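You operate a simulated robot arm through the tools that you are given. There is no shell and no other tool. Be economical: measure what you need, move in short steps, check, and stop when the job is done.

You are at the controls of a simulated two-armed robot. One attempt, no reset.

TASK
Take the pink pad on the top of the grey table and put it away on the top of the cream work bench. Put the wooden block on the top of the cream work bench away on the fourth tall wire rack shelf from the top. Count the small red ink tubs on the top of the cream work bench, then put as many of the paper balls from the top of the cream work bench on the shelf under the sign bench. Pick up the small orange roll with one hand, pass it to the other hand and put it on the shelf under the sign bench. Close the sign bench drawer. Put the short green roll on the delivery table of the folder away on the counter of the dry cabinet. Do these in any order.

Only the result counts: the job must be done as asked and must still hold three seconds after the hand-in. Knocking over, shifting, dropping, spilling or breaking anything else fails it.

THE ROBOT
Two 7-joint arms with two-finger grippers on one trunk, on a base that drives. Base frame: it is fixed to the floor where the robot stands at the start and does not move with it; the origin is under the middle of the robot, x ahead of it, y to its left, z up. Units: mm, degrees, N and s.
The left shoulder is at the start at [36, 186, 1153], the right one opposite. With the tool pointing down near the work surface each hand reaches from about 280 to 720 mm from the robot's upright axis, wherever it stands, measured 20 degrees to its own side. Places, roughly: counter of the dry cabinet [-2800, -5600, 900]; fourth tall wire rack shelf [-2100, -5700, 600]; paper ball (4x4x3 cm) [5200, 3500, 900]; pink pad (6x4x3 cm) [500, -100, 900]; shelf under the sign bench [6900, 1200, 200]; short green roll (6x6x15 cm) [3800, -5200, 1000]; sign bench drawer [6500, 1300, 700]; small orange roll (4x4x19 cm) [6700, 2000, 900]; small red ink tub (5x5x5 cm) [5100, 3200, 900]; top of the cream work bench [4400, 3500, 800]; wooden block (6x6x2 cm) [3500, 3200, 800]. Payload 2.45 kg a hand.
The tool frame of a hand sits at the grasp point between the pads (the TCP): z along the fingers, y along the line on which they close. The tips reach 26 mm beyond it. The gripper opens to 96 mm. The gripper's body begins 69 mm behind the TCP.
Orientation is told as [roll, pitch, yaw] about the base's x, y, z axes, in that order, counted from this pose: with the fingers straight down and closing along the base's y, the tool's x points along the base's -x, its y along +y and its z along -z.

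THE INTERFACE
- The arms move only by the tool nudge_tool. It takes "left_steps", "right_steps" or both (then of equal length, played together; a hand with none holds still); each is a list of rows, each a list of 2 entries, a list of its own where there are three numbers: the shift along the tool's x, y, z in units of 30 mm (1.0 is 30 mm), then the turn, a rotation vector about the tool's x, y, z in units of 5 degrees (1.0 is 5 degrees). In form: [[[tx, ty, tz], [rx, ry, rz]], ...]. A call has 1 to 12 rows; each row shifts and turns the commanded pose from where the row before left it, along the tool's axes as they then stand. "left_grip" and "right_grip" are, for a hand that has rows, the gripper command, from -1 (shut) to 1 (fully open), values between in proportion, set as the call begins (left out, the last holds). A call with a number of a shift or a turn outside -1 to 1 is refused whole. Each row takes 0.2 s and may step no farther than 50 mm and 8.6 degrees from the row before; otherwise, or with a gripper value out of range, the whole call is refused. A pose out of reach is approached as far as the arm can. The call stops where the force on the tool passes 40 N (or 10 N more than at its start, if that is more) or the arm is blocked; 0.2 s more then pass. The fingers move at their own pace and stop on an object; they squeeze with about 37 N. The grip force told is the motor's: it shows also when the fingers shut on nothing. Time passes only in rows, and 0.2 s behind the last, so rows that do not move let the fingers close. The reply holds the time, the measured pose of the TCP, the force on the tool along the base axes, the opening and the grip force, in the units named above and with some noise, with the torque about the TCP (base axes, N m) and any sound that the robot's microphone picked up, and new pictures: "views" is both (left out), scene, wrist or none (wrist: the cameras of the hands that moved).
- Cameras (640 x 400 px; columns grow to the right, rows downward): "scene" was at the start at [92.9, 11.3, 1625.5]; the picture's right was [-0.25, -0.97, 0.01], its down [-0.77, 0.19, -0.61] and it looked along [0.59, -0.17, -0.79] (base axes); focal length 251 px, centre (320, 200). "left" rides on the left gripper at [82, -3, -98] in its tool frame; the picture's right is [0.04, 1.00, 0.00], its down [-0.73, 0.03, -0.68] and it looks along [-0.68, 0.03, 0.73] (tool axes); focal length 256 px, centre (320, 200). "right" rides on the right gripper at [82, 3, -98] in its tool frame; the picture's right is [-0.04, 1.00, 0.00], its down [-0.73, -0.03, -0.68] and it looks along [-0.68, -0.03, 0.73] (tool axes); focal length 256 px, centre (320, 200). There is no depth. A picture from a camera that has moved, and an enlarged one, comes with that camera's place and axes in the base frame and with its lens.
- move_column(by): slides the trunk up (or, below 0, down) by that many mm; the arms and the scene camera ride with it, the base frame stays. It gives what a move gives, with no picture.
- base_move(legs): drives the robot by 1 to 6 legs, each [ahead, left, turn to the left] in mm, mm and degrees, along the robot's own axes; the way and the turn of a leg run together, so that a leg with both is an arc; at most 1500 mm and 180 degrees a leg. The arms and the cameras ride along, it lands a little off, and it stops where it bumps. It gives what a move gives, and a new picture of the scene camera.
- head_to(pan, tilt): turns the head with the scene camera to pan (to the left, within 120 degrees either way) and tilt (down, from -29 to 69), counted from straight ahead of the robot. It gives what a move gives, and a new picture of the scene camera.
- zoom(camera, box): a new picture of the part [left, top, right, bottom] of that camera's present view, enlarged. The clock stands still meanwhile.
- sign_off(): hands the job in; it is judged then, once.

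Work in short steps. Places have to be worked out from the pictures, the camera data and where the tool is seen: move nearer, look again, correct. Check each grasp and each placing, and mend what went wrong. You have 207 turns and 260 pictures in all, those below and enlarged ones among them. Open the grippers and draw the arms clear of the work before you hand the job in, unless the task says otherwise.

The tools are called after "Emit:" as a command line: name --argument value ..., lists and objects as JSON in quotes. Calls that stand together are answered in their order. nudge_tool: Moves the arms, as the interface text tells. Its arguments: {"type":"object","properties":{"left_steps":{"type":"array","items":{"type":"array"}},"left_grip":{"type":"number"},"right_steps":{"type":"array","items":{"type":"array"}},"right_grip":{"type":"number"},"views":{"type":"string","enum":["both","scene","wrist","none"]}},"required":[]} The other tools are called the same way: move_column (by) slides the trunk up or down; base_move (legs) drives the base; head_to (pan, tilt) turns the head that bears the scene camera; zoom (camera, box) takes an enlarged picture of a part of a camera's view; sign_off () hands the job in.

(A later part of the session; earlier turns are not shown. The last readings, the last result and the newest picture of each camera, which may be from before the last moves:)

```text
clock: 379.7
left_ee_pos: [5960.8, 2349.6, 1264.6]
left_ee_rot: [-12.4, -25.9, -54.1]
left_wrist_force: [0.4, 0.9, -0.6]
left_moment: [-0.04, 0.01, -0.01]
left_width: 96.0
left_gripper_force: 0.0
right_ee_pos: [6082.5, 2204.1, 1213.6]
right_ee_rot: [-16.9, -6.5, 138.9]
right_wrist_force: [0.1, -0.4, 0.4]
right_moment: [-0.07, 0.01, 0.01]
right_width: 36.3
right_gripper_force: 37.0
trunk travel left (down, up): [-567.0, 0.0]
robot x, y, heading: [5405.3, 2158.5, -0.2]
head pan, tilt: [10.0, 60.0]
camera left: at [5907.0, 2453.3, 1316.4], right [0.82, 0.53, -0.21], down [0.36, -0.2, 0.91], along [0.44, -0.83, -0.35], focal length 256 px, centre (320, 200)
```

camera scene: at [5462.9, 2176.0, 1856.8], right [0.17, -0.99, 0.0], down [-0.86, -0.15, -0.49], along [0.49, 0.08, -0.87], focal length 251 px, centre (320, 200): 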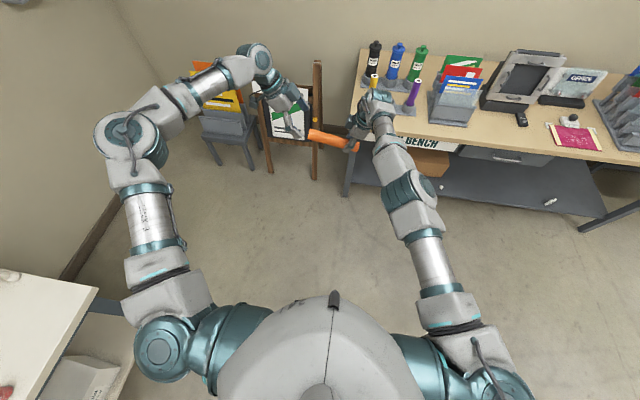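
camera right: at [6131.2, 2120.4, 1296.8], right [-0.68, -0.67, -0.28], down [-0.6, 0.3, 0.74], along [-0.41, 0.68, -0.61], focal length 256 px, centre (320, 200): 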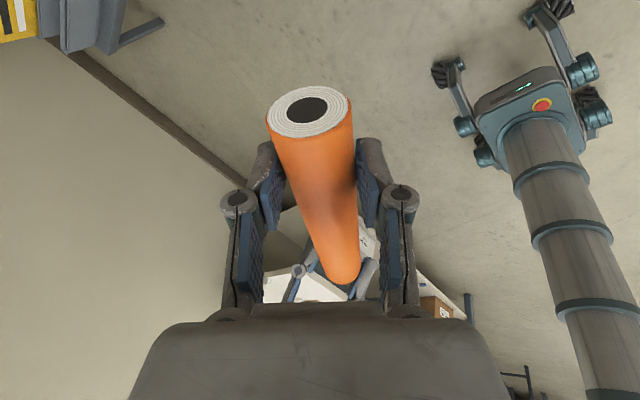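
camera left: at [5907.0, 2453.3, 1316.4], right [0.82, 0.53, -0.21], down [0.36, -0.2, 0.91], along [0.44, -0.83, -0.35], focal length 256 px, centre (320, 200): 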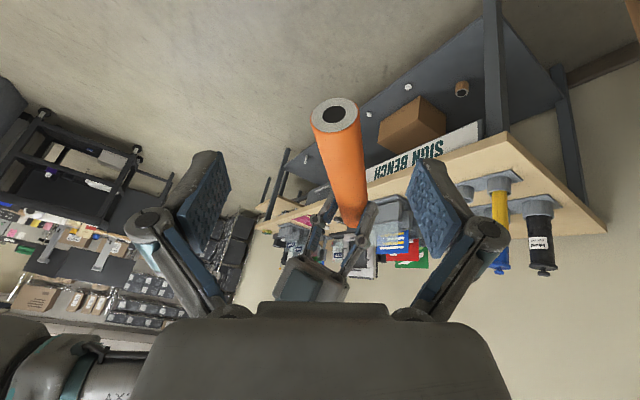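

The right holds the roll alone. I'll swing it back to point forward with the hand vertical, moving away from the left hand.

Emit:
nudge_tool --right_steps '[[[0, 0, 0], [-0.15, 0, 1]], [[0, 0, 0], [-0.15, 0, 1]], [[0, 0, 0], [-0.15, 0, 1]], [[0, 0, 0], [-0.15, 0, 1]], [[0, 0, 0], [-0.15, 0, 1]], [[0, 0, 0], [-0.15, 0, 1]], [[0.3, 0, 0], [-0.15, 0, 1]], [[0.3, 0, 0], [-0.15, 0, 1]], [[0.5, 0, 0], [-0.15, 0, 1]], [[0.5, 0, 0], [-0.15, 0, 1]], [[0.5, 0, 0], [-0.15, 0, 1]], [[0.5, 0, 0], [-0.15, 0, 1]]]' --views "none"

Emit:
nudge_tool --right_steps '[[[0.6, 0, 0.3], [-0.1, 0, 1]], [[0.6, 0, 0.3], [-0.1, 0, 1]], [[0.6, 0, 0.3], [-0.1, 0, 1]], [[0.6, 0, 0.3], [-0.1, 0, 1]], [[0.4, -0.4, 0.3], [-0.1, 0, 1]], [[0.2, -0.6, 0.3], [-0.1, 0, 1]], [[0, -0.6, 0.5], [-0.1, 0, 1]], [[0, -0.6, 0.5], [-0.1, 0, 1]], [[0, -0.6, 0.5], [0, 0, 1]], [[0, -0.6, 0.5], [0, 0, 1]], [[0, -0.6, 0.5], [0, 0, 1]], [[0, -0.6, 0.5], [0, 0, 1]]]' --views "scene"

```text
clock: 382.3
left_ee_pos: [5962.1, 2348.3, 1265.4]
left_ee_rot: [-12.2, -25.9, -54.1]
left_wrist_force: [0.2, -0.4, 0.1]
left_moment: [-0.03, 0.05, 0.02]
left_width: 96.3
left_gripper_force: 0.0
right_ee_pos: [6070.8, 2120.6, 1191.4]
right_ee_rot: [4.7, -13.7, 78.3]
right_wrist_force: [-0.5, 0.2, -1.5]
right_moment: [0.01, 0.0, 0.01]
right_width: 36.5
right_gripper_force: 37.1
right hand out of reach, approached as far as the arm can: row 3, 5, 7
trunk travel left (down, up): [-567.0, 0.0]
robot x, y, heading: [5410.4, 2161.8, -0.3]
head pan, tilt: [10.0, 60.0]
```

```text
clock: 384.9
left_ee_pos: [5962.7, 2348.9, 1264.5]
left_ee_rot: [-12.3, -25.8, -54.1]
left_wrist_force: [0.7, 0.5, 0.1]
left_moment: [0.01, -0.03, 0.0]
left_width: 95.7
left_gripper_force: 0.1
right_ee_pos: [6044.4, 1969.1, 1005.1]
right_ee_rot: [17.3, -0.5, 19.1]
right_wrist_force: [0.4, -0.4, 0.5]
right_moment: [-0.02, 0.05, 0.01]
right_width: 36.7
right_gripper_force: 36.7
right hand out of reach, approached as far as the arm can: row 7, 8, 9, 10, 11
trunk travel left (down, up): [-567.0, 0.0]
robot x, y, heading: [5410.2, 2159.5, -0.0]
head pan, tilt: [10.0, 60.0]
camera scene: at [5460.9, 2174.1, 1856.8], right [0.17, -0.98, 0.0], down [-0.86, -0.15, -0.5], along [0.49, 0.08, -0.87], focal length 251 px, centre (320, 200)
```

scene: 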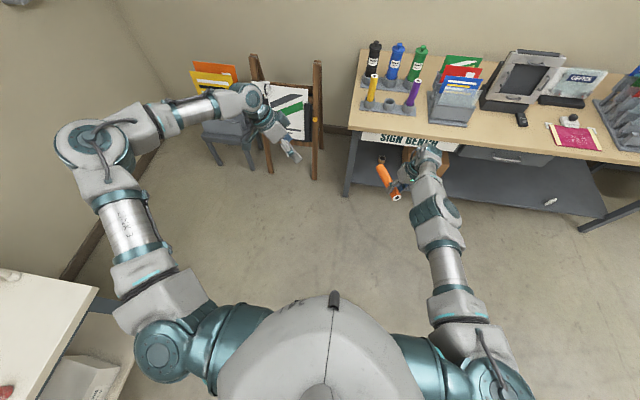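

The roll stays held. I'll level the hand, lower it, then bring the column down on open floor.

Emit:
nudge_tool --right_steps '[[[0.3, 0, 0.9], [0.5, -0.1, 0.3]], [[0.3, 0, 0.9], [0.5, -0.1, 0.3]], [[0.3, 0, 0.9], [0.5, -0.1, 0.3]], [[0.3, 0, 0.9], [0.5, -0.1, 0.3]], [[0.3, 0, 0.9], [0.5, -0.1, 0.3]], [[0.3, 0, 0.9], [0.5, -0.1, 0.3]], [[0.3, 0, 0.9], [0.4, -0.1, 0.2]], [[0.2, 0, 0.9], [0, 0, 0]]]' --views "wrist"

Emit:
base_move --legs '[[0, -640, 0]]'

Emit:
move_column --by -400

Emit:
move_column --by -145

```text
clock: 386.7
left_ee_pos: [5962.0, 2348.4, 1264.9]
left_ee_rot: [-12.1, -25.8, -54.1]
left_wrist_force: [0.2, -0.5, -0.7]
left_moment: [-0.01, 0.01, 0.05]
left_width: 96.1
left_gripper_force: 0.1
right_ee_pos: [5967.1, 1982.4, 792.4]
right_ee_rot: [0.5, -2.3, 8.8]
right_wrist_force: [0.4, 0.3, -1.0]
right_moment: [-0.01, 0.01, 0.0]
right_width: 36.6
right_gripper_force: 37.4
right hand out of reach, approached as far as the arm can: row 8
trunk travel left (down, up): [-567.0, 0.0]
robot x, y, heading: [5410.0, 2163.9, -0.0]
head pan, tilt: [10.0, 60.0]
camera right: at [5882.5, 1971.2, 886.8], right [-0.11, 0.99, 0.01], down [0.7, 0.07, 0.71], along [0.7, 0.09, -0.71], focal length 256 px, centre (320, 200)
```

right: 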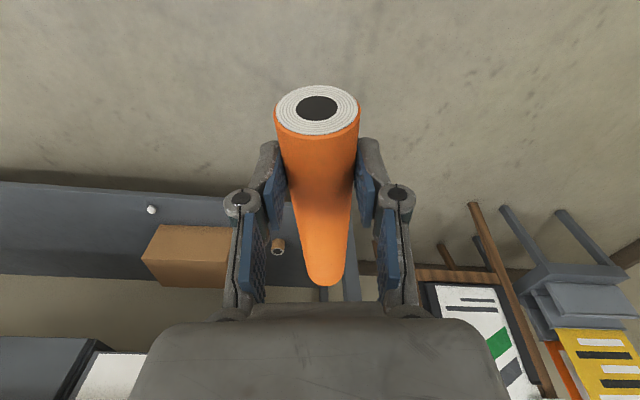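

```text
clock: 390.3
left_ee_pos: [5962.2, 1715.1, 1264.2]
left_ee_rot: [-12.6, -26.0, -53.9]
left_wrist_force: [0.7, -0.2, 0.1]
left_moment: [0.0, -0.03, 0.0]
left_width: 96.0
left_gripper_force: 0.0
right_ee_pos: [5965.7, 1347.2, 793.6]
right_ee_rot: [0.0, -2.3, 8.9]
right_wrist_force: [-0.1, -0.5, -1.0]
right_moment: [-0.04, 0.09, 0.01]
right_width: 36.5
right_gripper_force: 36.9
trunk travel left (down, up): [-567.0, 0.0]
robot x, y, heading: [5408.0, 1519.7, -0.0]
head pan, tilt: [10.0, 60.0]
camera scene: at [5460.0, 1546.9, 1856.7], right [0.17, -0.98, 0.01], down [-0.86, -0.16, -0.49], along [0.49, 0.08, -0.87], focal length 251 px, centre (320, 200)
```

scene: 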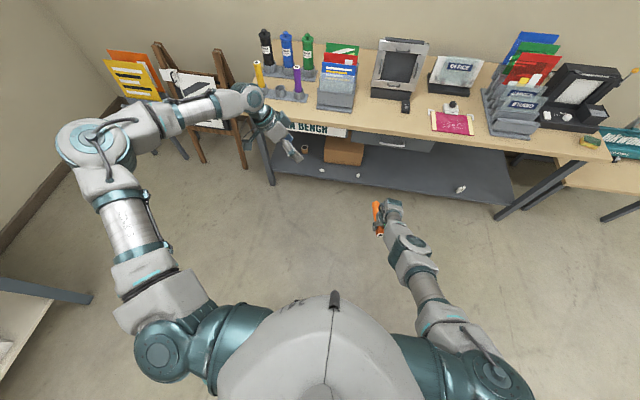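

```text
clock: 394.1
left_ee_pos: [5956.2, 1701.0, 868.3]
left_ee_rot: [-11.8, -25.8, -54.2]
left_wrist_force: [-0.3, 0.0, -0.2]
left_moment: [-0.01, 0.0, 0.0]
left_width: 96.1
left_gripper_force: 0.2
right_ee_pos: [5965.0, 1338.5, 394.7]
right_ee_rot: [0.6, -2.6, 8.9]
right_wrist_force: [-0.6, -0.4, -0.2]
right_moment: [0.06, 0.03, 0.0]
right_width: 36.5
right_gripper_force: 36.9
trunk travel left (down, up): [-167.0, 400.0]
robot x, y, heading: [5406.1, 1518.1, 0.1]
head pan, tilt: [10.0, 60.0]
```

```text
clock: 395.8
left_ee_pos: [5956.2, 1703.1, 724.1]
left_ee_rot: [-11.9, -25.9, -54.2]
left_wrist_force: [-0.2, 0.0, -0.5]
left_moment: [0.04, -0.01, -0.01]
left_width: 95.9
left_gripper_force: 0.0
right_ee_pos: [5915.0, 1339.5, 201.8]
right_ee_rot: [1.5, 3.7, 8.9]
right_wrist_force: [0.8, 0.0, -1.3]
right_moment: [-0.01, 0.04, 0.0]
right_width: 36.3
right_gripper_force: 36.8
trunk travel left (down, up): [-22.0, 545.0]
robot x, y, heading: [5406.2, 1517.1, -0.0]
head pan, tilt: [10.0, 60.0]
```

Next, extend the right hand forward and up to clear the shelf, while drawing the left hand back so it won't meet the bench.

Emit:
nudge_tool --right_steps '[[[-0.75, 0.1, -0.6], [0, -0.3, 0]], [[-0.75, 0.1, -0.6], [0, -0.3, 0]], [[-0.75, 0.1, -0.6], [0, -0.3, 0]], [[-0.75, 0.1, -0.6], [0, -0.3, 0]], [[-0.75, 0.1, -0.6], [0, -0.3, 0]], [[-0.75, 0.1, -0.6], [0, -0.3, 0]], [[-0.75, 0.1, 0], [0, -0.2, 0]]]' --left_steps '[[[0, -0.8, 0], [0, 0, 0]], [[0, -0.8, 0], [0, 0, 0]], [[0, -0.8, 0], [0, 0, 0]], [[0, -0.8, 0], [0, 0, 0]], [[0, -0.8, 0], [0, 0, 0]], [[0, -0.8, 0], [0, 0, 0]], [[0, -0.8, 0], [0, 0, 0]]]' --views "wrist"

```text
clock: 397.4
left_ee_pos: [5813.7, 1619.1, 753.6]
left_ee_rot: [-12.0, -25.7, -54.1]
left_wrist_force: [-1.0, -0.2, 0.0]
left_moment: [0.03, 0.02, 0.01]
left_width: 96.2
left_gripper_force: 0.2
right_ee_pos: [6071.5, 1375.3, 305.1]
right_ee_rot: [1.6, -6.0, 8.6]
right_wrist_force: [0.8, -0.3, -0.9]
right_moment: [0.01, 0.05, -0.01]
right_width: 36.4
right_gripper_force: 37.1
right hand out of reach, approached as far as the arm can: row 2, 4
trunk travel left (down, up): [-22.0, 545.0]
robot x, y, heading: [5406.4, 1519.1, 0.1]
head pan, tilt: [10.0, 60.0]
camera right: at [5981.9, 1362.6, 394.1], right [-0.11, 0.99, 0.03], down [0.66, 0.05, 0.75], along [0.74, 0.11, -0.66], focal length 256 px, centre (320, 200)
camera left: at [5759.5, 1722.9, 805.2], right [0.82, 0.53, -0.2], down [0.36, -0.2, 0.91], along [0.44, -0.82, -0.36], focal length 256 px, centre (320, 200)
```

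right: 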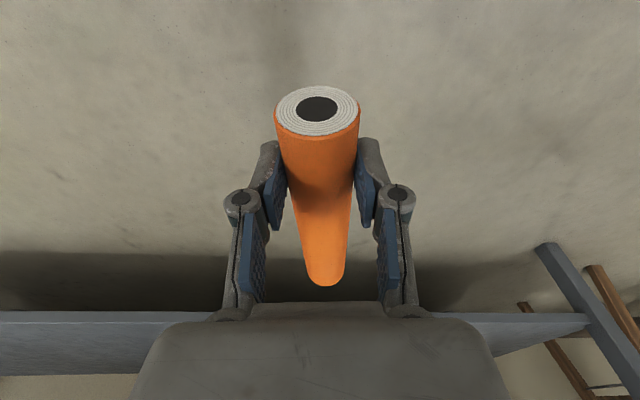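
left: 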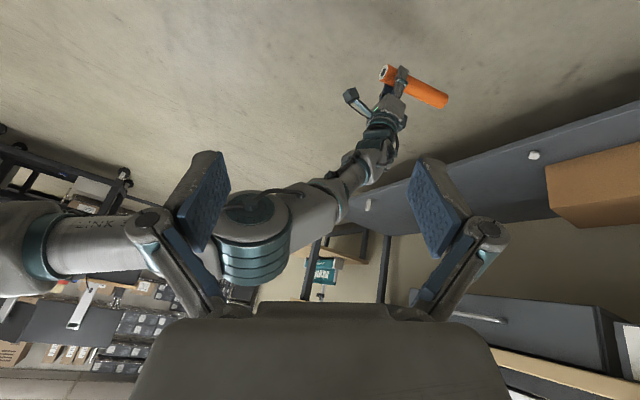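

The roll is level and points forward. I'll drive in, aiming at y 1290 on the shelf, well clear of the ball at y 1440.

Emit:
base_move --legs '[[0, -85, 0], [560, 0, 0]]'

Emit:
zoom --camera "right" --box '[0, 0, 640, 400]'

```text
clock: 401.3
left_ee_pos: [6373.3, 1535.4, 754.9]
left_ee_rot: [-12.0, -25.7, -53.9]
left_wrist_force: [-0.3, -0.1, 0.5]
left_moment: [-0.04, -0.01, 0.01]
left_width: 96.0
left_gripper_force: 0.0
right_ee_pos: [6632.8, 1294.0, 304.6]
right_ee_rot: [1.7, -6.1, 8.8]
right_wrist_force: [0.0, 0.9, -1.2]
right_moment: [-0.03, 0.04, -0.03]
right_width: 36.3
right_gripper_force: 37.3
trunk travel left (down, up): [-22.0, 545.0]
robot x, y, heading: [5968.5, 1436.0, 0.3]
head pan, tilt: [10.0, 60.0]
camera scene: at [6349.7, 1439.8, 1259.8], right [0.18, -0.98, -0.01], down [-0.86, -0.15, -0.49], along [0.49, 0.09, -0.87], focal length 251 px, centre (320, 200)
```

scene: 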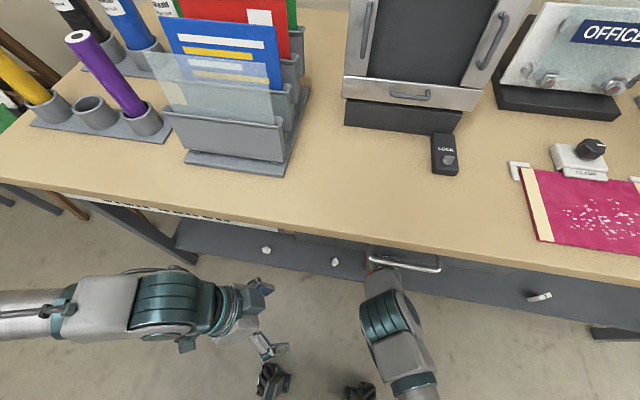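

```text
1.00 times, centred on (320, 200) of right (not enlarged: the box is as wide or as high as the picture)
camera zoom: at [6543.0, 1280.2, 393.8], right [-0.12, 0.99, 0.03], down [0.66, 0.05, 0.75], along [0.74, 0.11, -0.66], focal length 256 px, centre (320, 200)
```

zoom: 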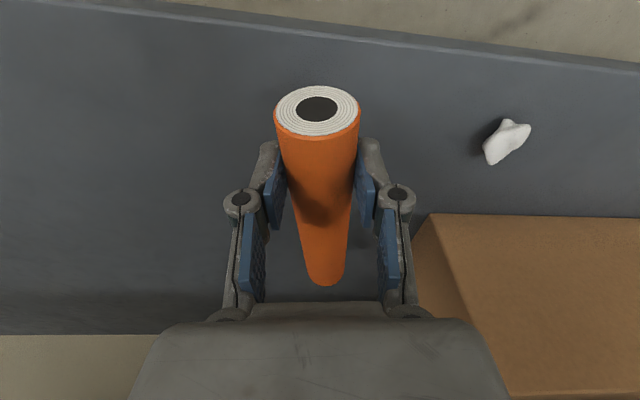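

All clear. I'll lower the roll onto the shelf with arm steps and then the last column travel.

Emit:
nudge_tool --right_steps '[[[0, 0, 0.4], [0, 0, 0]], [[0, 0, 0.4], [0, 0, 0]], [[0, 0, 0.3], [0, 0, 0]], [[0, 0, 0.2], [0, 0, 0]], [[0, 0, 0.2], [0, 0, 0]], [[0, 0, 0.2], [0, 0, 0]]]' --views "none"

Emit:
move_column --by -20

```text
clock: 402.7
left_ee_pos: [6369.6, 1532.6, 756.8]
left_ee_rot: [-11.6, -26.0, -54.3]
left_wrist_force: [-0.4, 0.0, 0.6]
left_moment: [0.03, 0.01, 0.02]
left_width: 96.1
left_gripper_force: 0.1
right_ee_pos: [6638.5, 1294.3, 259.7]
right_ee_rot: [1.6, -6.6, 8.8]
right_wrist_force: [2.9, -0.4, 7.9]
right_moment: [0.02, -0.34, 0.06]
right_width: 36.7
right_gripper_force: 36.8
trunk travel left (down, up): [-22.0, 545.0]
robot x, y, heading: [5967.8, 1433.6, 0.0]
head pan, tilt: [10.0, 60.0]
```

```text
clock: 403.2
left_ee_pos: [6366.0, 1541.9, 743.1]
left_ee_rot: [-11.9, -26.3, -53.9]
left_wrist_force: [0.7, -0.1, -0.1]
left_moment: [0.06, -0.02, 0.02]
left_width: 96.2
left_gripper_force: 0.1
right_ee_pos: [6639.2, 1298.9, 252.2]
right_ee_rot: [0.9, -6.6, 9.0]
right_wrist_force: [-14.1, 3.3, 30.4]
right_moment: [-0.68, 0.64, -0.28]
right_width: 36.0
right_gripper_force: 36.6
trunk travel left (down, up): [-8.0, 558.0]
robot x, y, heading: [5967.9, 1436.4, 0.0]
head pan, tilt: [10.0, 60.0]
stopped: the force on the tool passed its limit at 92 N (the readings are from after the stop); the commanded pose is now the measured one
```

It's resting on the shelf. I'll open slowly, check it stays put, then back straight out.

Emit:
nudge_tool --right_steps '[[[0, 0, 0], [0, 0, 0]], [[0, 0, 0], [0, 0, 0]]]' --right_grip 0 --views "none"

Emit:
nudge_tool --right_steps '[[[0, 0, 0], [0, 0, 0]], [[0, 0, 0], [0, 0, 0]], [[0, 0, 0], [0, 0, 0]]]' --right_grip 1 --views "wrist"

```text
clock: 403.8
left_ee_pos: [6367.0, 1544.3, 742.4]
left_ee_rot: [-12.0, -26.2, -53.9]
left_wrist_force: [1.1, -0.4, -0.1]
left_moment: [-0.01, 0.04, -0.02]
left_width: 96.1
left_gripper_force: 0.1
right_ee_pos: [6639.6, 1297.0, 250.7]
right_ee_rot: [0.6, -6.4, 8.9]
right_wrist_force: [-7.9, -3.1, 27.1]
right_moment: [-0.22, 0.45, -0.02]
right_width: 47.4
right_gripper_force: 13.3
trunk travel left (down, up): [-8.0, 558.0]
robot x, y, heading: [5970.7, 1434.9, -0.0]
head pan, tilt: [10.0, 60.0]
```

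```text
clock: 404.6
left_ee_pos: [6367.3, 1542.8, 742.7]
left_ee_rot: [-12.0, -26.1, -53.9]
left_wrist_force: [0.0, 0.1, 0.3]
left_moment: [0.03, -0.02, 0.01]
left_width: 96.0
left_gripper_force: 0.1
right_ee_pos: [6638.7, 1298.1, 247.9]
right_ee_rot: [0.9, -6.5, 8.8]
right_wrist_force: [0.0, -0.3, 0.2]
right_moment: [0.0, 0.04, 0.0]
right_width: 95.9
right_gripper_force: 0.0
trunk travel left (down, up): [-8.0, 558.0]
robot x, y, heading: [5967.8, 1437.3, 0.2]
head pan, tilt: [10.0, 60.0]
camera right: at [6548.6, 1285.2, 336.1], right [-0.12, 0.99, 0.02], down [0.65, 0.06, 0.76], along [0.75, 0.1, -0.65], focal length 256 px, centre (320, 200)
```

right: 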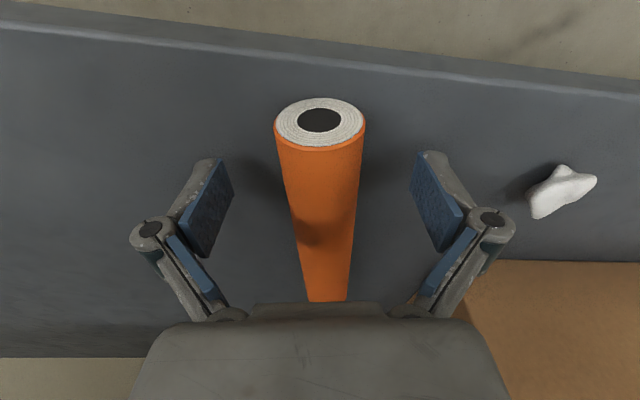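

The roll lies on the shelf. I'll back out, raise the trunk on open floor, and check the shelf from there.

Emit:
base_move --legs '[[-600, 0, 0]]'

Emit:
move_column --by 400

Emit:
head_to --pan 0 --tilt 35

```text
clock: 408.1
left_ee_pos: [5762.0, 1539.4, 741.3]
left_ee_rot: [-12.0, -26.2, -54.0]
left_wrist_force: [-0.1, -0.9, -0.1]
left_moment: [-0.02, -0.02, 0.0]
left_width: 95.7
left_gripper_force: 0.0
right_ee_pos: [6033.0, 1296.0, 248.2]
right_ee_rot: [1.0, -6.6, 8.9]
right_wrist_force: [-0.2, 0.2, 0.3]
right_moment: [0.02, -0.01, 0.0]
right_width: 95.9
right_gripper_force: 0.1
trunk travel left (down, up): [-8.0, 558.0]
robot x, y, heading: [5360.8, 1436.8, 0.2]
head pan, tilt: [10.0, 60.0]
camera scene: at [5760.1, 1448.3, 1240.2], right [0.18, -0.98, 0.0], down [-0.86, -0.15, -0.49], along [0.49, 0.09, -0.87], focal length 251 px, centre (320, 200)
```

scene: 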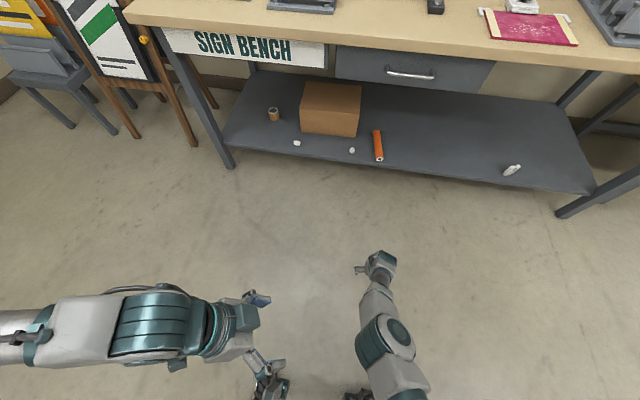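

```text
clock: 411.9
left_ee_pos: [5759.5, 1539.9, 1144.9]
left_ee_rot: [-11.7, -26.3, -54.1]
left_wrist_force: [-0.7, -0.2, 0.3]
left_moment: [-0.03, 0.01, 0.01]
left_width: 95.9
left_gripper_force: 0.0
right_ee_pos: [6139.8, 1296.3, 937.6]
right_ee_rot: [-3.2, -30.5, 10.2]
right_wrist_force: [-0.4, -0.8, -1.0]
right_moment: [0.0, -0.01, 0.01]
right_width: 96.0
right_gripper_force: 0.0
trunk travel left (down, up): [-408.0, 158.0]
robot x, y, heading: [5365.4, 1434.2, -0.1]
head pan, tilt: [10.0, 60.0]
```

```text
clock: 412.8
left_ee_pos: [5757.6, 1540.1, 1144.7]
left_ee_rot: [-11.6, -26.2, -54.1]
left_wrist_force: [0.5, 0.0, -1.0]
left_moment: [-0.02, 0.0, -0.01]
left_width: 95.8
left_gripper_force: 0.1
right_ee_pos: [6140.7, 1296.6, 938.8]
right_ee_rot: [-3.2, -30.6, 10.2]
right_wrist_force: [-0.2, -0.1, 0.3]
right_moment: [-0.03, 0.0, -0.03]
right_width: 96.0
right_gripper_force: 0.0
trunk travel left (down, up): [-408.0, 158.0]
robot x, y, heading: [5362.5, 1438.0, 0.2]
head pan, tilt: [0.0, 35.0]
camera scene: at [5447.0, 1436.5, 1733.0], right [0.0, -1.0, 0.0], down [-0.58, 0.0, -0.82], along [0.82, 0.0, -0.58], focal length 251 px, centre (320, 200)
```

scene: 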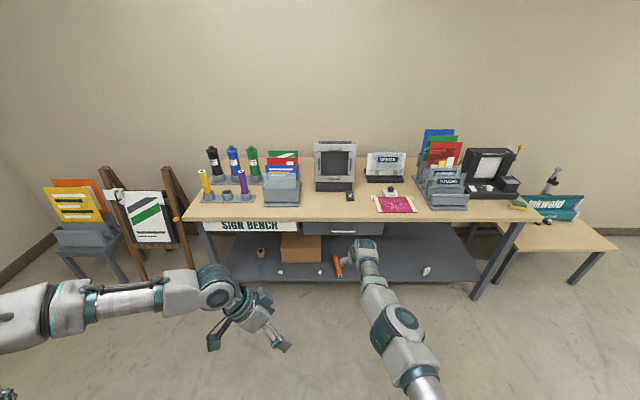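

Everything at the sign bench is done: two balls and the roll on the shelf, drawer shut. I'll put both hands upright, then drive back to the cream bench's left end for the wooden block.

Emit:
nudge_tool --right_steps '[[[0.81, 0, 0.2], [0, 0.5, 0]], [[0.81, 0, 0.2], [0, 0.5, 0]], [[0.81, 0, 0.2], [0, 0.5, 0]], [[0.81, 0, 0.1], [0, 0.5, 0]], [[0.81, -0.2, 0], [0, 0.5, 0]], [[0.81, -0.2, 0], [0, 0.5, 0]], [[0.5, -0.2, 0], [0, 0.5, 0]], [[0.5, -0.2, 0], [0, 0.5, 0]], [[0, 0, 0], [0, 0.5, 0]], [[0, 0, 0], [0, 0.5, 0]], [[0, 0, 0], [0, 0.2, 0]], [[0, 0, 0], [0, 0, 0]]]' --left_steps '[[[0, 0, 0], [-0.383, 0.313, -0.927]], [[0, 0, 0], [-0.383, 0.313, -0.927]], [[0, 0, 0], [-0.383, 0.313, -0.927]], [[0, 0, 0], [-0.383, 0.313, -0.927]], [[0, 0, 0], [-0.383, 0.313, -0.927]], [[0, 0, 0], [-0.383, 0.313, -0.927]], [[0, 0, 0], [-0.383, 0.313, -0.927]], [[0, 0, 0], [-0.383, 0.313, -0.927]], [[0, 0, 0], [-0.383, 0.313, -0.927]], [[0, 0, 0], [-0.383, 0.313, -0.927]], [[0, 0, 0], [-0.383, 0.313, -0.927]], [[0, 0, 0], [-0.383, 0.313, -0.927]]]' --views "none"

Emit:
base_move --legs '[[0, 0, 90], [350, 1035, 0], [350, 1035, 0]]'

```text
clock: 415.4
left_ee_pos: [5758.3, 1539.8, 1144.7]
left_ee_rot: [0.0, -0.1, 0.2]
left_wrist_force: [0.8, -0.4, 1.1]
left_moment: [-0.01, 0.01, 0.0]
left_width: 96.0
left_gripper_force: 0.0
right_ee_pos: [5990.9, 1244.5, 853.8]
right_ee_rot: [-2.8, -4.6, 8.8]
right_wrist_force: [0.1, 0.0, 0.2]
right_moment: [-0.02, 0.0, -0.01]
right_width: 96.3
right_gripper_force: 0.1
trunk travel left (down, up): [-408.0, 158.0]
robot x, y, heading: [5360.6, 1439.0, 0.1]
head pan, tilt: [0.0, 35.0]
```

```text
clock: 430.0
left_ee_pos: [3162.7, 2496.2, 1145.0]
left_ee_rot: [-0.1, -0.2, 91.0]
left_wrist_force: [0.5, 0.5, -0.1]
left_moment: [0.01, 0.0, 0.02]
left_width: 96.1
left_gripper_force: 0.1
right_ee_pos: [3452.4, 2734.6, 857.0]
right_ee_rot: [-3.0, -4.6, 99.9]
right_wrist_force: [-0.7, 0.4, -0.2]
right_moment: [0.04, 0.0, 0.01]
right_width: 96.2
right_gripper_force: 0.1
trunk travel left (down, up): [-408.0, 158.0]
robot x, y, heading: [3275.5, 2105.7, 90.8]
head pan, tilt: [0.0, 35.0]
camera scene: at [3266.4, 2187.1, 1733.1], right [1.0, 0.02, 0.0], down [0.01, -0.58, -0.82], along [-0.01, 0.82, -0.58], focal length 251 px, centre (320, 200)
```

scene: 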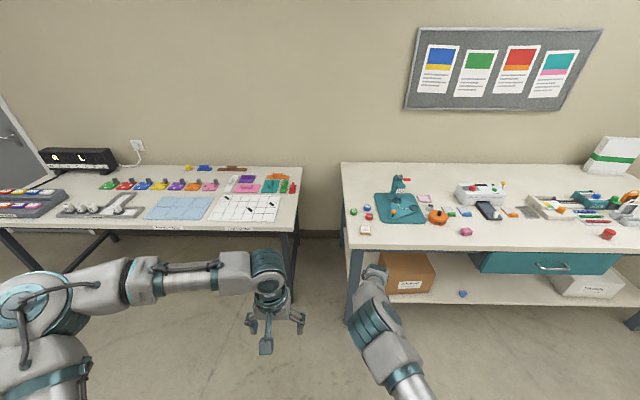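

The block is visible at the bench's left front. I'll raise the column 150 and drive in so the right hand is over it.

Emit:
move_column --by 150

Emit:
base_move --legs '[[430, -42, -0.8]]'

Emit:
zoom --camera "right" --box '[0, 0, 640, 400]'

```text
clock: 431.8
left_ee_pos: [3164.8, 2493.6, 1296.5]
left_ee_rot: [0.0, -0.3, 91.0]
left_wrist_force: [0.7, -0.2, 0.1]
left_moment: [0.0, 0.0, -0.01]
left_width: 95.9
left_gripper_force: 0.1
right_ee_pos: [3452.7, 2733.0, 1006.8]
right_ee_rot: [-2.8, -4.7, 99.9]
right_wrist_force: [0.3, 0.3, 0.3]
right_moment: [0.01, 0.0, 0.01]
right_width: 96.0
right_gripper_force: 0.0
trunk travel left (down, up): [-558.0, 8.0]
robot x, y, heading: [3278.0, 2103.5, 91.1]
head pan, tilt: [0.0, 35.0]
```

```text
clock: 434.4
left_ee_pos: [3205.9, 2919.6, 1297.4]
left_ee_rot: [0.1, -0.6, 90.1]
left_wrist_force: [-1.0, -1.4, -0.7]
left_moment: [-0.02, -0.01, 0.0]
left_width: 95.9
left_gripper_force: 0.1
right_ee_pos: [3499.1, 3155.1, 1009.3]
right_ee_rot: [-2.9, -4.9, 99.0]
right_wrist_force: [0.6, -0.7, -0.4]
right_moment: [0.02, -0.04, -0.04]
right_width: 95.9
right_gripper_force: 0.0
trunk travel left (down, up): [-558.0, 8.0]
robot x, y, heading: [3308.0, 2528.9, 90.1]
head pan, tilt: [0.0, 35.0]
camera scene: at [3306.1, 2600.0, 1883.0], right [1.0, 0.0, 0.0], down [0.0, -0.58, -0.82], along [0.0, 0.82, -0.58], focal length 251 px, centre (320, 200)
```

scene: 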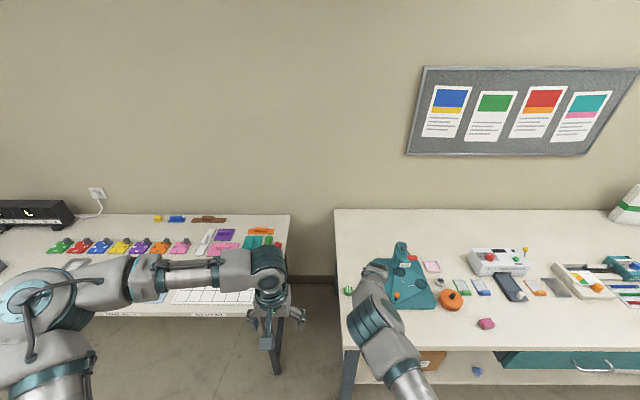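

```text
1.00 times, centred on (320, 200) of right (not enlarged: the box is as wide or as high as the picture)
camera zoom: at [3505.4, 3065.4, 1098.7], right [-0.99, -0.11, -0.05], down [-0.11, 0.66, 0.74], along [-0.05, 0.74, -0.67], focal length 256 px, centre (320, 200)
```

zoom: 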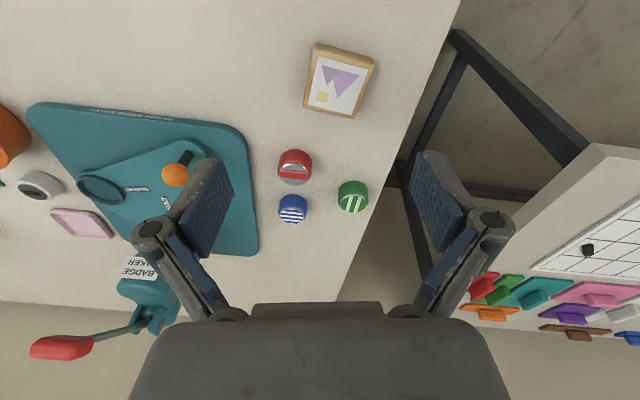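

The block is at [3489, 3165], turned about 16° from my fingers. I'll rotate, shift, and descend to about z 920.

Emit:
nudge_tool --right_steps '[[[0.05, 0.3, 0.4], [0, 0, 0.8]], [[0.05, 0.25, 0.5], [0, 0, 0.8]], [[0, 0, 0.5], [0, 0, 0.8]], [[0, 0, 0.5], [0, 0, 0.8]], [[0, 0, 0.5], [0, 0, 0]], [[0, 0, 0.5], [0, 0, 0]], [[0, 0, 0], [0, 0, 0]]]' --right_grip 1 --views "wrist"

```text
clock: 436.0
left_ee_pos: [3207.8, 2917.0, 1298.8]
left_ee_rot: [0.0, -0.6, 90.1]
left_wrist_force: [0.6, -0.3, 0.6]
left_moment: [0.0, 0.03, 0.01]
left_width: 96.0
left_gripper_force: 0.1
right_ee_pos: [3485.9, 3156.9, 921.2]
right_ee_rot: [-1.2, -5.5, 83.0]
right_wrist_force: [0.2, -0.3, -0.2]
right_moment: [0.0, 0.0, -0.02]
right_width: 96.0
right_gripper_force: 0.1
trunk travel left (down, up): [-558.0, 8.0]
robot x, y, heading: [3311.7, 2528.5, 90.3]
head pan, tilt: [0.0, 35.0]
camera right: at [3470.7, 3068.3, 1010.3], right [-0.99, 0.16, -0.02], down [0.1, 0.66, 0.75], along [0.13, 0.73, -0.67], focal length 256 px, centre (320, 200)
```

right: 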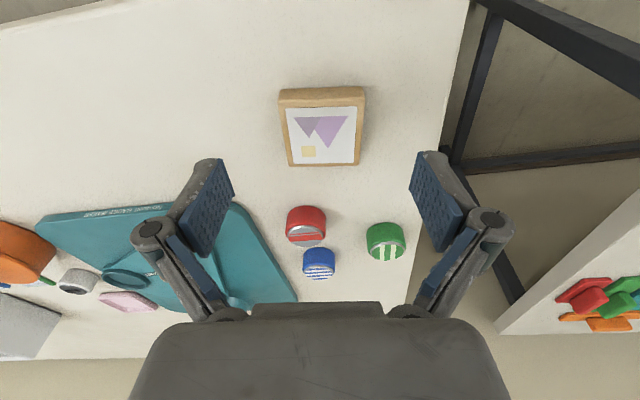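

Aligned and centred. I'll descend to z 867, close and lift.

Emit:
nudge_tool --right_steps '[[[0, 0, 0.6], [0, 0, 0]], [[0, 0, 0.6], [0, 0, 0]], [[0, 0, 0.5], [0, 0, 0]], [[0, 0, 0.15], [0, 0, 0]], [[0, 0, 0], [0, 0, 0]]]' --views "none"

Emit:
nudge_tool --right_steps '[[[0, 0, 0], [0, 0, 0]], [[0, 0, 0], [0, 0, 0]], [[0, 0, 0], [0, 0, 0]]]' --right_grip -1 --views "wrist"

```text
clock: 437.2
left_ee_pos: [3206.5, 2917.5, 1298.3]
left_ee_rot: [0.1, -0.5, 90.0]
left_wrist_force: [-0.1, 0.4, 0.5]
left_moment: [0.03, 0.02, -0.03]
left_width: 96.0
left_gripper_force: 0.0
right_ee_pos: [3483.4, 3150.7, 906.4]
right_ee_rot: [-1.3, -5.7, 83.0]
right_wrist_force: [0.5, -0.4, 0.0]
right_moment: [0.0, -0.01, 0.01]
right_width: 95.8
right_gripper_force: 0.0
right hand out of reach, approached as far as the arm can: row 1, 2, 3, 4
trunk travel left (down, up): [-558.0, 8.0]
robot x, y, heading: [3311.6, 2527.7, 90.1]
head pan, tilt: [0.0, 35.0]
```

```text
clock: 438.0
left_ee_pos: [3206.9, 2919.1, 1297.8]
left_ee_rot: [0.0, -0.5, 90.0]
left_wrist_force: [1.0, -0.4, -0.5]
left_moment: [0.01, 0.03, 0.02]
left_width: 95.7
left_gripper_force: 0.1
right_ee_pos: [3484.0, 3150.7, 906.3]
right_ee_rot: [-1.1, -5.6, 83.1]
right_wrist_force: [-0.4, 0.0, -0.7]
right_moment: [0.01, 0.01, -0.02]
right_width: 0.0
right_gripper_force: 28.4
trunk travel left (down, up): [-558.0, 8.0]
robot x, y, heading: [3310.0, 2529.9, 90.2]
head pan, tilt: [0.0, 35.0]
camera right: at [3467.9, 3061.3, 994.9], right [-0.99, 0.16, -0.02], down [0.1, 0.66, 0.75], along [0.13, 0.74, -0.66], focal length 256 px, centre (320, 200)
```

right: 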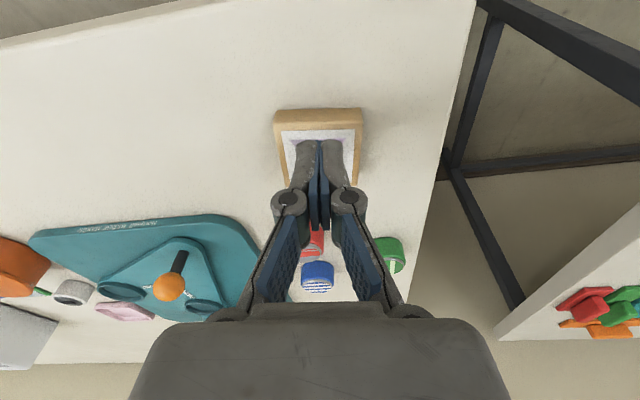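

It was out of reach and closed on air. I'll reopen, creep 10 mm ahead, and lower with the column.

Emit:
nudge_tool --right_steps '[[[0, 0, 0], [0, 0, 0]], [[0, 0, 0], [0, 0, 0]], [[0, 0, 0], [0, 0, 0]]]' --right_grip 1 --views "none"

Emit:
base_move --legs '[[9, 0, 0]]'

Emit:
move_column --by -38

Emit:
nudge_tool --right_steps '[[[0, 0, 0], [0, 0, 0]], [[0, 0, 0], [0, 0, 0]], [[0, 0, 0], [0, 0, 0]], [[0, 0, 0], [0, 0, 0]]]' --right_grip -1 --views "wrist"

```text
clock: 438.8
left_ee_pos: [3207.4, 2918.4, 1297.4]
left_ee_rot: [0.1, -0.5, 90.1]
left_wrist_force: [0.4, -0.4, 0.5]
left_moment: [0.01, 0.02, -0.04]
left_width: 96.1
left_gripper_force: 0.0
right_ee_pos: [3483.9, 3150.2, 905.2]
right_ee_rot: [-1.1, -5.5, 83.0]
right_wrist_force: [0.1, 0.9, 0.1]
right_moment: [0.02, 0.02, -0.03]
right_width: 96.0
right_gripper_force: 0.0
trunk travel left (down, up): [-558.0, 8.0]
robot x, y, heading: [3310.5, 2529.5, 90.4]
head pan, tilt: [0.0, 35.0]
```

```text
clock: 439.5
left_ee_pos: [3207.1, 2924.5, 1299.5]
left_ee_rot: [0.0, -0.7, 90.1]
left_wrist_force: [-0.3, 0.5, -0.8]
left_moment: [0.01, 0.0, -0.01]
left_width: 95.9
left_gripper_force: 0.1
right_ee_pos: [3483.5, 3158.2, 906.1]
right_ee_rot: [-1.2, -5.7, 83.0]
right_wrist_force: [-0.3, -0.5, 1.0]
right_moment: [-0.01, 0.0, 0.01]
right_width: 96.1
right_gripper_force: 0.1
trunk travel left (down, up): [-558.0, 8.0]
robot x, y, heading: [3312.2, 2540.5, 90.1]
head pan, tilt: [0.0, 35.0]
camera scene: at [3308.6, 2610.3, 1883.0], right [1.0, 0.0, 0.0], down [0.0, -0.58, -0.82], along [0.0, 0.82, -0.58], focal length 251 px, centre (320, 200)
```

scene: 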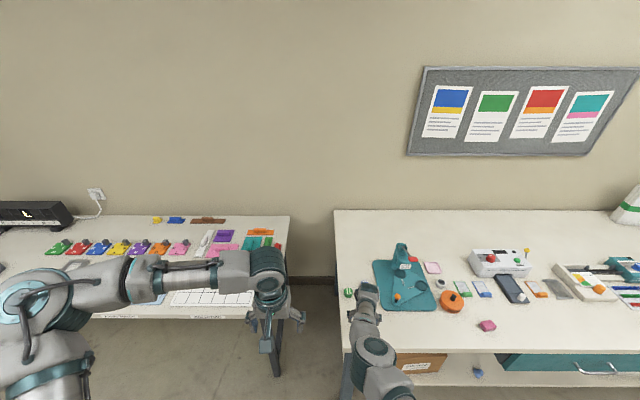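

```text
clock: 440.4
left_ee_pos: [3207.7, 2921.7, 1262.7]
left_ee_rot: [0.1, -0.9, 90.1]
left_wrist_force: [-0.1, 0.6, -0.1]
left_moment: [-0.03, 0.04, 0.02]
left_width: 95.8
left_gripper_force: 0.0
right_ee_pos: [3483.4, 3157.6, 871.1]
right_ee_rot: [-1.3, -5.9, 83.0]
right_wrist_force: [-1.0, -0.1, 1.3]
right_moment: [0.01, 0.0, -0.02]
right_width: 95.9
right_gripper_force: 0.1
trunk travel left (down, up): [-520.0, 46.0]
robot x, y, heading: [3316.4, 2538.6, 90.2]
head pan, tilt: [0.0, 35.0]
```

```text
clock: 441.4
left_ee_pos: [3206.8, 2922.5, 1262.2]
left_ee_rot: [0.0, -0.7, 90.1]
left_wrist_force: [0.4, -0.4, 0.5]
left_moment: [0.02, 0.0, 0.02]
left_width: 95.9
left_gripper_force: 0.0
right_ee_pos: [3484.0, 3159.5, 870.9]
right_ee_rot: [-1.2, -5.9, 83.0]
right_wrist_force: [0.6, 1.6, 5.5]
right_moment: [0.11, -0.01, -0.05]
right_width: 54.7
right_gripper_force: 37.1
trunk travel left (down, up): [-520.0, 46.0]
robot x, y, heading: [3312.5, 2538.6, 90.2]
head pan, tilt: [0.0, 35.0]
camera right: at [3467.3, 3068.6, 959.2], right [-0.99, 0.16, -0.02], down [0.1, 0.65, 0.75], along [0.13, 0.74, -0.66], focal length 256 px, centre (320, 200)
```

right: 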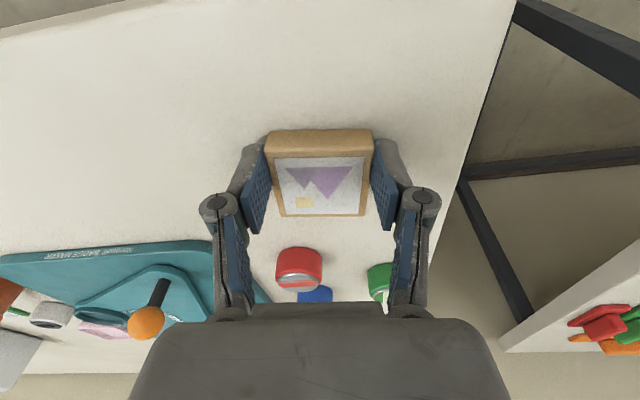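

The block is gripped (55 mm). I'll lift with the column, back away, and drive round to the open aisle, turning to face down the room.

Emit:
move_column --by 46

Emit:
base_move --legs '[[-440, 0, 0], [0, 0, -90], [1400, 0, 0], [900, 0, 0], [0, 0, -90]]'

Emit:
head_to --pan 0 --tilt 12

```text
clock: 442.2
left_ee_pos: [3208.3, 2922.4, 1308.1]
left_ee_rot: [0.1, -0.8, 90.2]
left_wrist_force: [-0.6, 0.5, -1.2]
left_moment: [0.0, 0.03, 0.01]
left_width: 96.2
left_gripper_force: 0.0
right_ee_pos: [3483.6, 3158.4, 914.5]
right_ee_rot: [-1.2, -5.7, 83.1]
right_wrist_force: [-0.1, -0.2, -0.4]
right_moment: [-0.02, 0.01, -0.02]
right_width: 54.8
right_gripper_force: 37.8
trunk travel left (down, up): [-566.0, 0.0]
robot x, y, heading: [3313.2, 2538.1, 90.1]
head pan, tilt: [0.0, 35.0]
```

```text
clock: 463.5
left_ee_pos: [5704.8, 1697.1, 1307.6]
left_ee_rot: [0.0, -0.8, -91.1]
left_wrist_force: [-0.1, 0.2, 0.0]
left_moment: [-0.01, 0.04, 0.0]
left_width: 95.9
left_gripper_force: 0.0
right_ee_pos: [5425.0, 1465.8, 916.6]
right_ee_rot: [-1.2, -5.8, -98.0]
right_wrist_force: [-0.4, -0.1, -1.1]
right_moment: [0.0, 0.01, -0.01]
right_width: 54.8
right_gripper_force: 37.1
trunk travel left (down, up): [-566.0, 0.0]
robot x, y, heading: [5607.3, 2081.9, -90.9]
head pan, tilt: [0.0, 35.0]
camera scene: at [5608.3, 2006.0, 1890.8], right [-1.0, 0.01, 0.0], down [0.01, 0.58, -0.82], along [-0.01, -0.82, -0.58], focal length 251 px, centre (320, 200)
```

scene: 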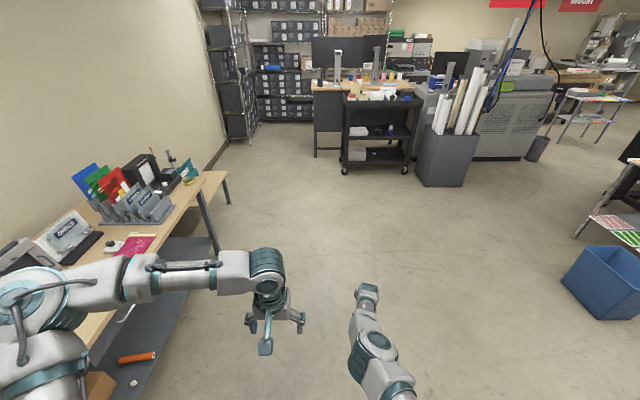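

```text
clock: 464.4
left_ee_pos: [5704.4, 1701.7, 1309.5]
left_ee_rot: [-0.1, -1.0, -91.0]
left_wrist_force: [-0.6, -0.5, -0.1]
left_moment: [0.04, 0.0, -0.02]
left_width: 95.7
left_gripper_force: 0.0
right_ee_pos: [5424.8, 1468.3, 917.0]
right_ee_rot: [-1.1, -6.0, -98.1]
right_wrist_force: [0.4, 1.1, -0.6]
right_moment: [0.0, 0.06, -0.01]
right_width: 54.7
right_gripper_force: 37.1
trunk travel left (down, up): [-566.0, 0.0]
robot x, y, heading: [5607.5, 2084.4, -90.9]
head pan, tilt: [0.0, 12.0]
camera scene: at [5607.4, 2000.9, 1927.6], right [-1.0, 0.01, 0.0], down [0.0, 0.21, -0.98], along [-0.01, -0.98, -0.21], focal length 251 px, centre (320, 200)
```

scene: 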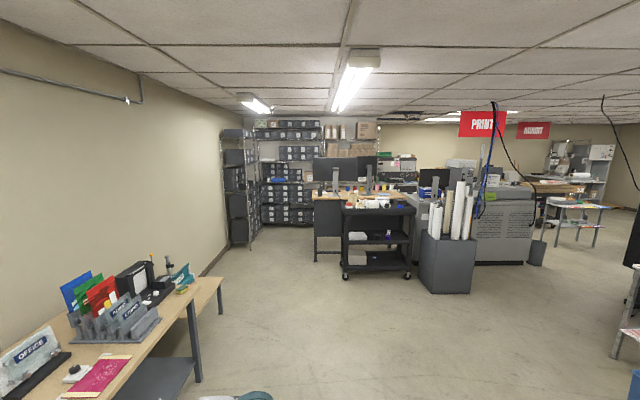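

The way ahead is open on the left of the desk. I'll drive down that corridor, keeping clear of the cart and desk, and then look around.

Emit:
base_move --legs '[[1450, 0, 0.9], [1400, 300, 0], [1000, 250, 0]]'

Emit:
head_to --pan -35 --tilt 15

```text
clock: 483.2
left_ee_pos: [6257.1, -2135.0, 1310.0]
left_ee_rot: [0.0, -1.0, -90.3]
left_wrist_force: [-0.8, -0.1, -0.7]
left_moment: [0.0, -0.03, -0.02]
left_width: 96.0
left_gripper_force: 0.1
right_ee_pos: [5980.1, -2371.0, 918.2]
right_ee_rot: [-1.0, -6.0, -97.4]
right_wrist_force: [0.6, 0.0, 0.0]
right_moment: [0.01, 0.0, -0.01]
right_width: 54.8
right_gripper_force: 37.3
trunk travel left (down, up): [-566.0, 0.0]
robot x, y, heading: [6157.4, -1756.2, -89.9]
head pan, tilt: [0.0, 12.0]
camera scene: at [6157.3, -1835.9, 1927.7], right [-1.0, 0.0, 0.0], down [0.0, 0.21, -0.98], along [0.0, -0.98, -0.21], focal length 251 px, centre (320, 200)
```

scene: 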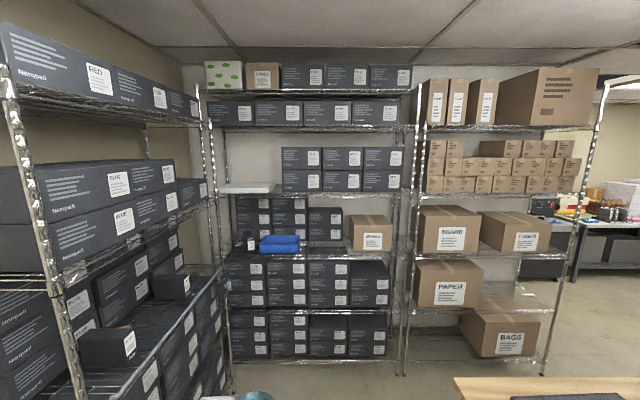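

```text
clock: 484.2
left_ee_pos: [6256.8, -2131.7, 1311.1]
left_ee_rot: [0.0, -1.1, -90.3]
left_wrist_force: [-0.9, 0.3, 0.1]
left_moment: [-0.02, 0.0, 0.0]
left_width: 96.0
left_gripper_force: 0.0
right_ee_pos: [5979.8, -2370.6, 918.8]
right_ee_rot: [-1.2, -6.1, -97.5]
right_wrist_force: [0.1, 0.0, -1.1]
right_moment: [-0.02, 0.03, 0.01]
right_width: 54.6
right_gripper_force: 37.0
trunk travel left (down, up): [-566.0, 0.0]
robot x, y, heading: [6157.1, -1755.7, -90.3]
head pan, tilt: [-35.0, 15.0]
camera scene: at [6104.2, -1820.6, 1922.9], right [-0.82, 0.58, 0.0], down [0.15, 0.22, -0.97], along [-0.56, -0.79, -0.26], focal length 251 px, centre (320, 200)
```

scene: 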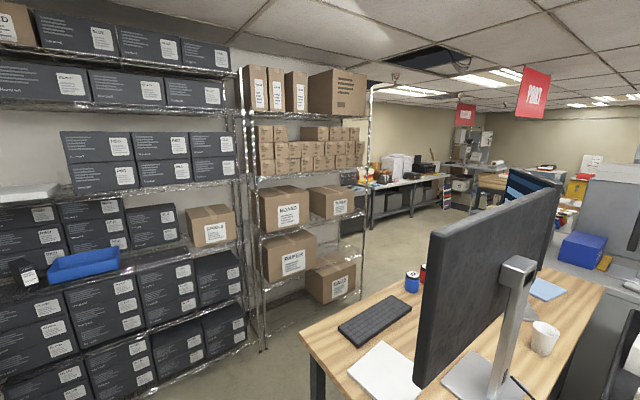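

The gap behind the desk is too narrow for my arms, so I'll go back and take the wider aisle past the laminator. I'll keep about y 80 between the roll bin and the laminator.

Emit:
base_move --legs '[[-1450, -200, 0], [-390, 0, 0], [0, 0, -90], [1500, 0, 0], [1000, 0, 0]]'

Emit:
head_to --pan 25 --tilt 15

```text
clock: 508.9
left_ee_pos: [3123.9, 97.9, 1313.9]
left_ee_rot: [0.0, -1.5, 178.0]
left_wrist_force: [1.1, 0.5, 0.9]
left_moment: [0.0, -0.01, 0.02]
left_width: 95.7
left_gripper_force: 0.1
right_ee_pos: [2899.6, 400.2, 914.6]
right_ee_rot: [-1.8, -5.0, 169.4]
right_wrist_force: [4.5, -1.4, 0.0]
right_moment: [0.03, -0.07, 0.16]
right_width: 55.1
right_gripper_force: 37.1
trunk travel left (down, up): [-566.0, 0.0]
robot x, y, heading: [3500.7, 183.1, 178.0]
head pan, tilt: [-35.0, 15.0]
stopped in leg 5: the force on the tool passed its limit at 74 N (the readings are from after the stop); the commanded pose is now the measured one
camera scene: at [3433.4, 238.0, 1923.0], right [0.6, 0.8, 0.0], down [0.21, -0.15, -0.97], along [-0.77, 0.58, -0.26], focal length 251 px, centre (320, 200)
```

scene: 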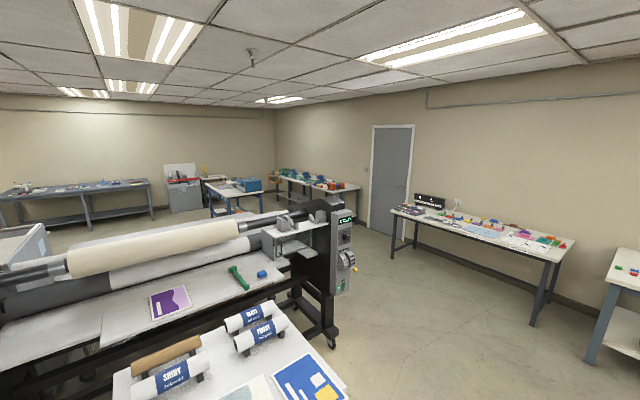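

```text
clock: 510.2
left_ee_pos: [3125.6, 98.1, 1314.0]
left_ee_rot: [0.1, -1.5, 177.9]
left_wrist_force: [-0.4, 0.5, -0.2]
left_moment: [0.01, 0.0, 0.0]
left_width: 96.0
left_gripper_force: 0.1
right_ee_pos: [2900.0, 400.5, 915.7]
right_ee_rot: [-1.7, -5.2, 169.5]
right_wrist_force: [5.2, 1.3, -0.6]
right_moment: [0.0, -0.07, 0.11]
right_width: 54.7
right_gripper_force: 36.6
trunk travel left (down, up): [-566.0, 0.0]
robot x, y, heading: [3497.3, 187.5, 177.9]
head pan, tilt: [25.0, 15.0]
camera scene: at [3424.3, 146.9, 1922.8], right [-0.39, 0.92, 0.0], down [0.24, 0.1, -0.97], along [-0.89, -0.38, -0.26], focal length 251 px, centre (320, 200)
```

scene: 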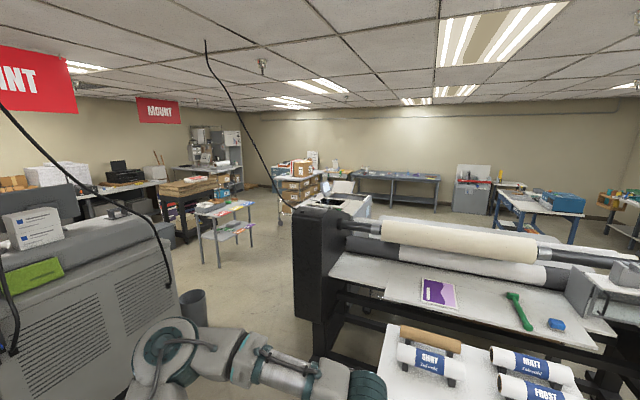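

The right hand touched the sample table in front of the laminator, and this gap is tight for my left elbow. I'll back straight off and go round the north side instead, which I know is open.

Emit:
base_move --legs '[[-700, 0, 2], [0, -1500, 0], [0, -640, 0], [1500, 0, 0], [1500, 0, 0], [1500, 0, 0]]'

```text
clock: 545.4
left_ee_pos: [-672.4, 2158.7, 1313.8]
left_ee_rot: [0.1, -1.6, -179.6]
left_wrist_force: [0.9, -0.5, 0.7]
left_moment: [0.04, 0.01, 0.01]
left_width: 95.9
left_gripper_force: 0.0
right_ee_pos: [-911.5, 2451.2, 915.8]
right_ee_rot: [-1.7, -5.1, 172.0]
right_wrist_force: [-0.4, -0.2, -1.3]
right_moment: [0.01, 0.01, 0.01]
right_width: 54.8
right_gripper_force: 37.2
trunk travel left (down, up): [-566.0, 0.0]
robot x, y, heading: [-304.2, 2263.3, -179.5]
head pan, tilt: [25.0, 15.0]
camera scene: at [-375.9, 2220.2, 1922.8], right [-0.43, 0.9, 0.0], down [0.24, 0.11, -0.96], along [-0.87, -0.42, -0.26], focal length 251 px, centre (320, 200)
```

scene: 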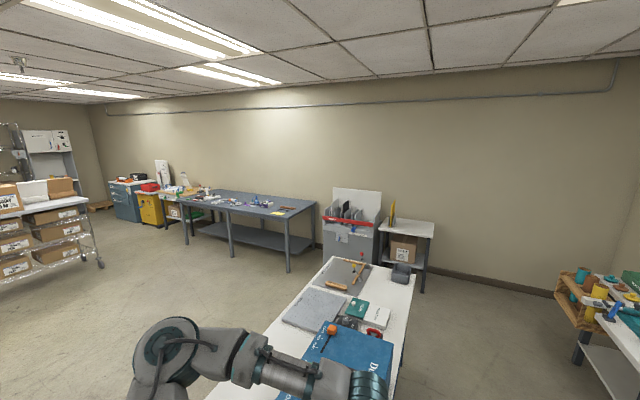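

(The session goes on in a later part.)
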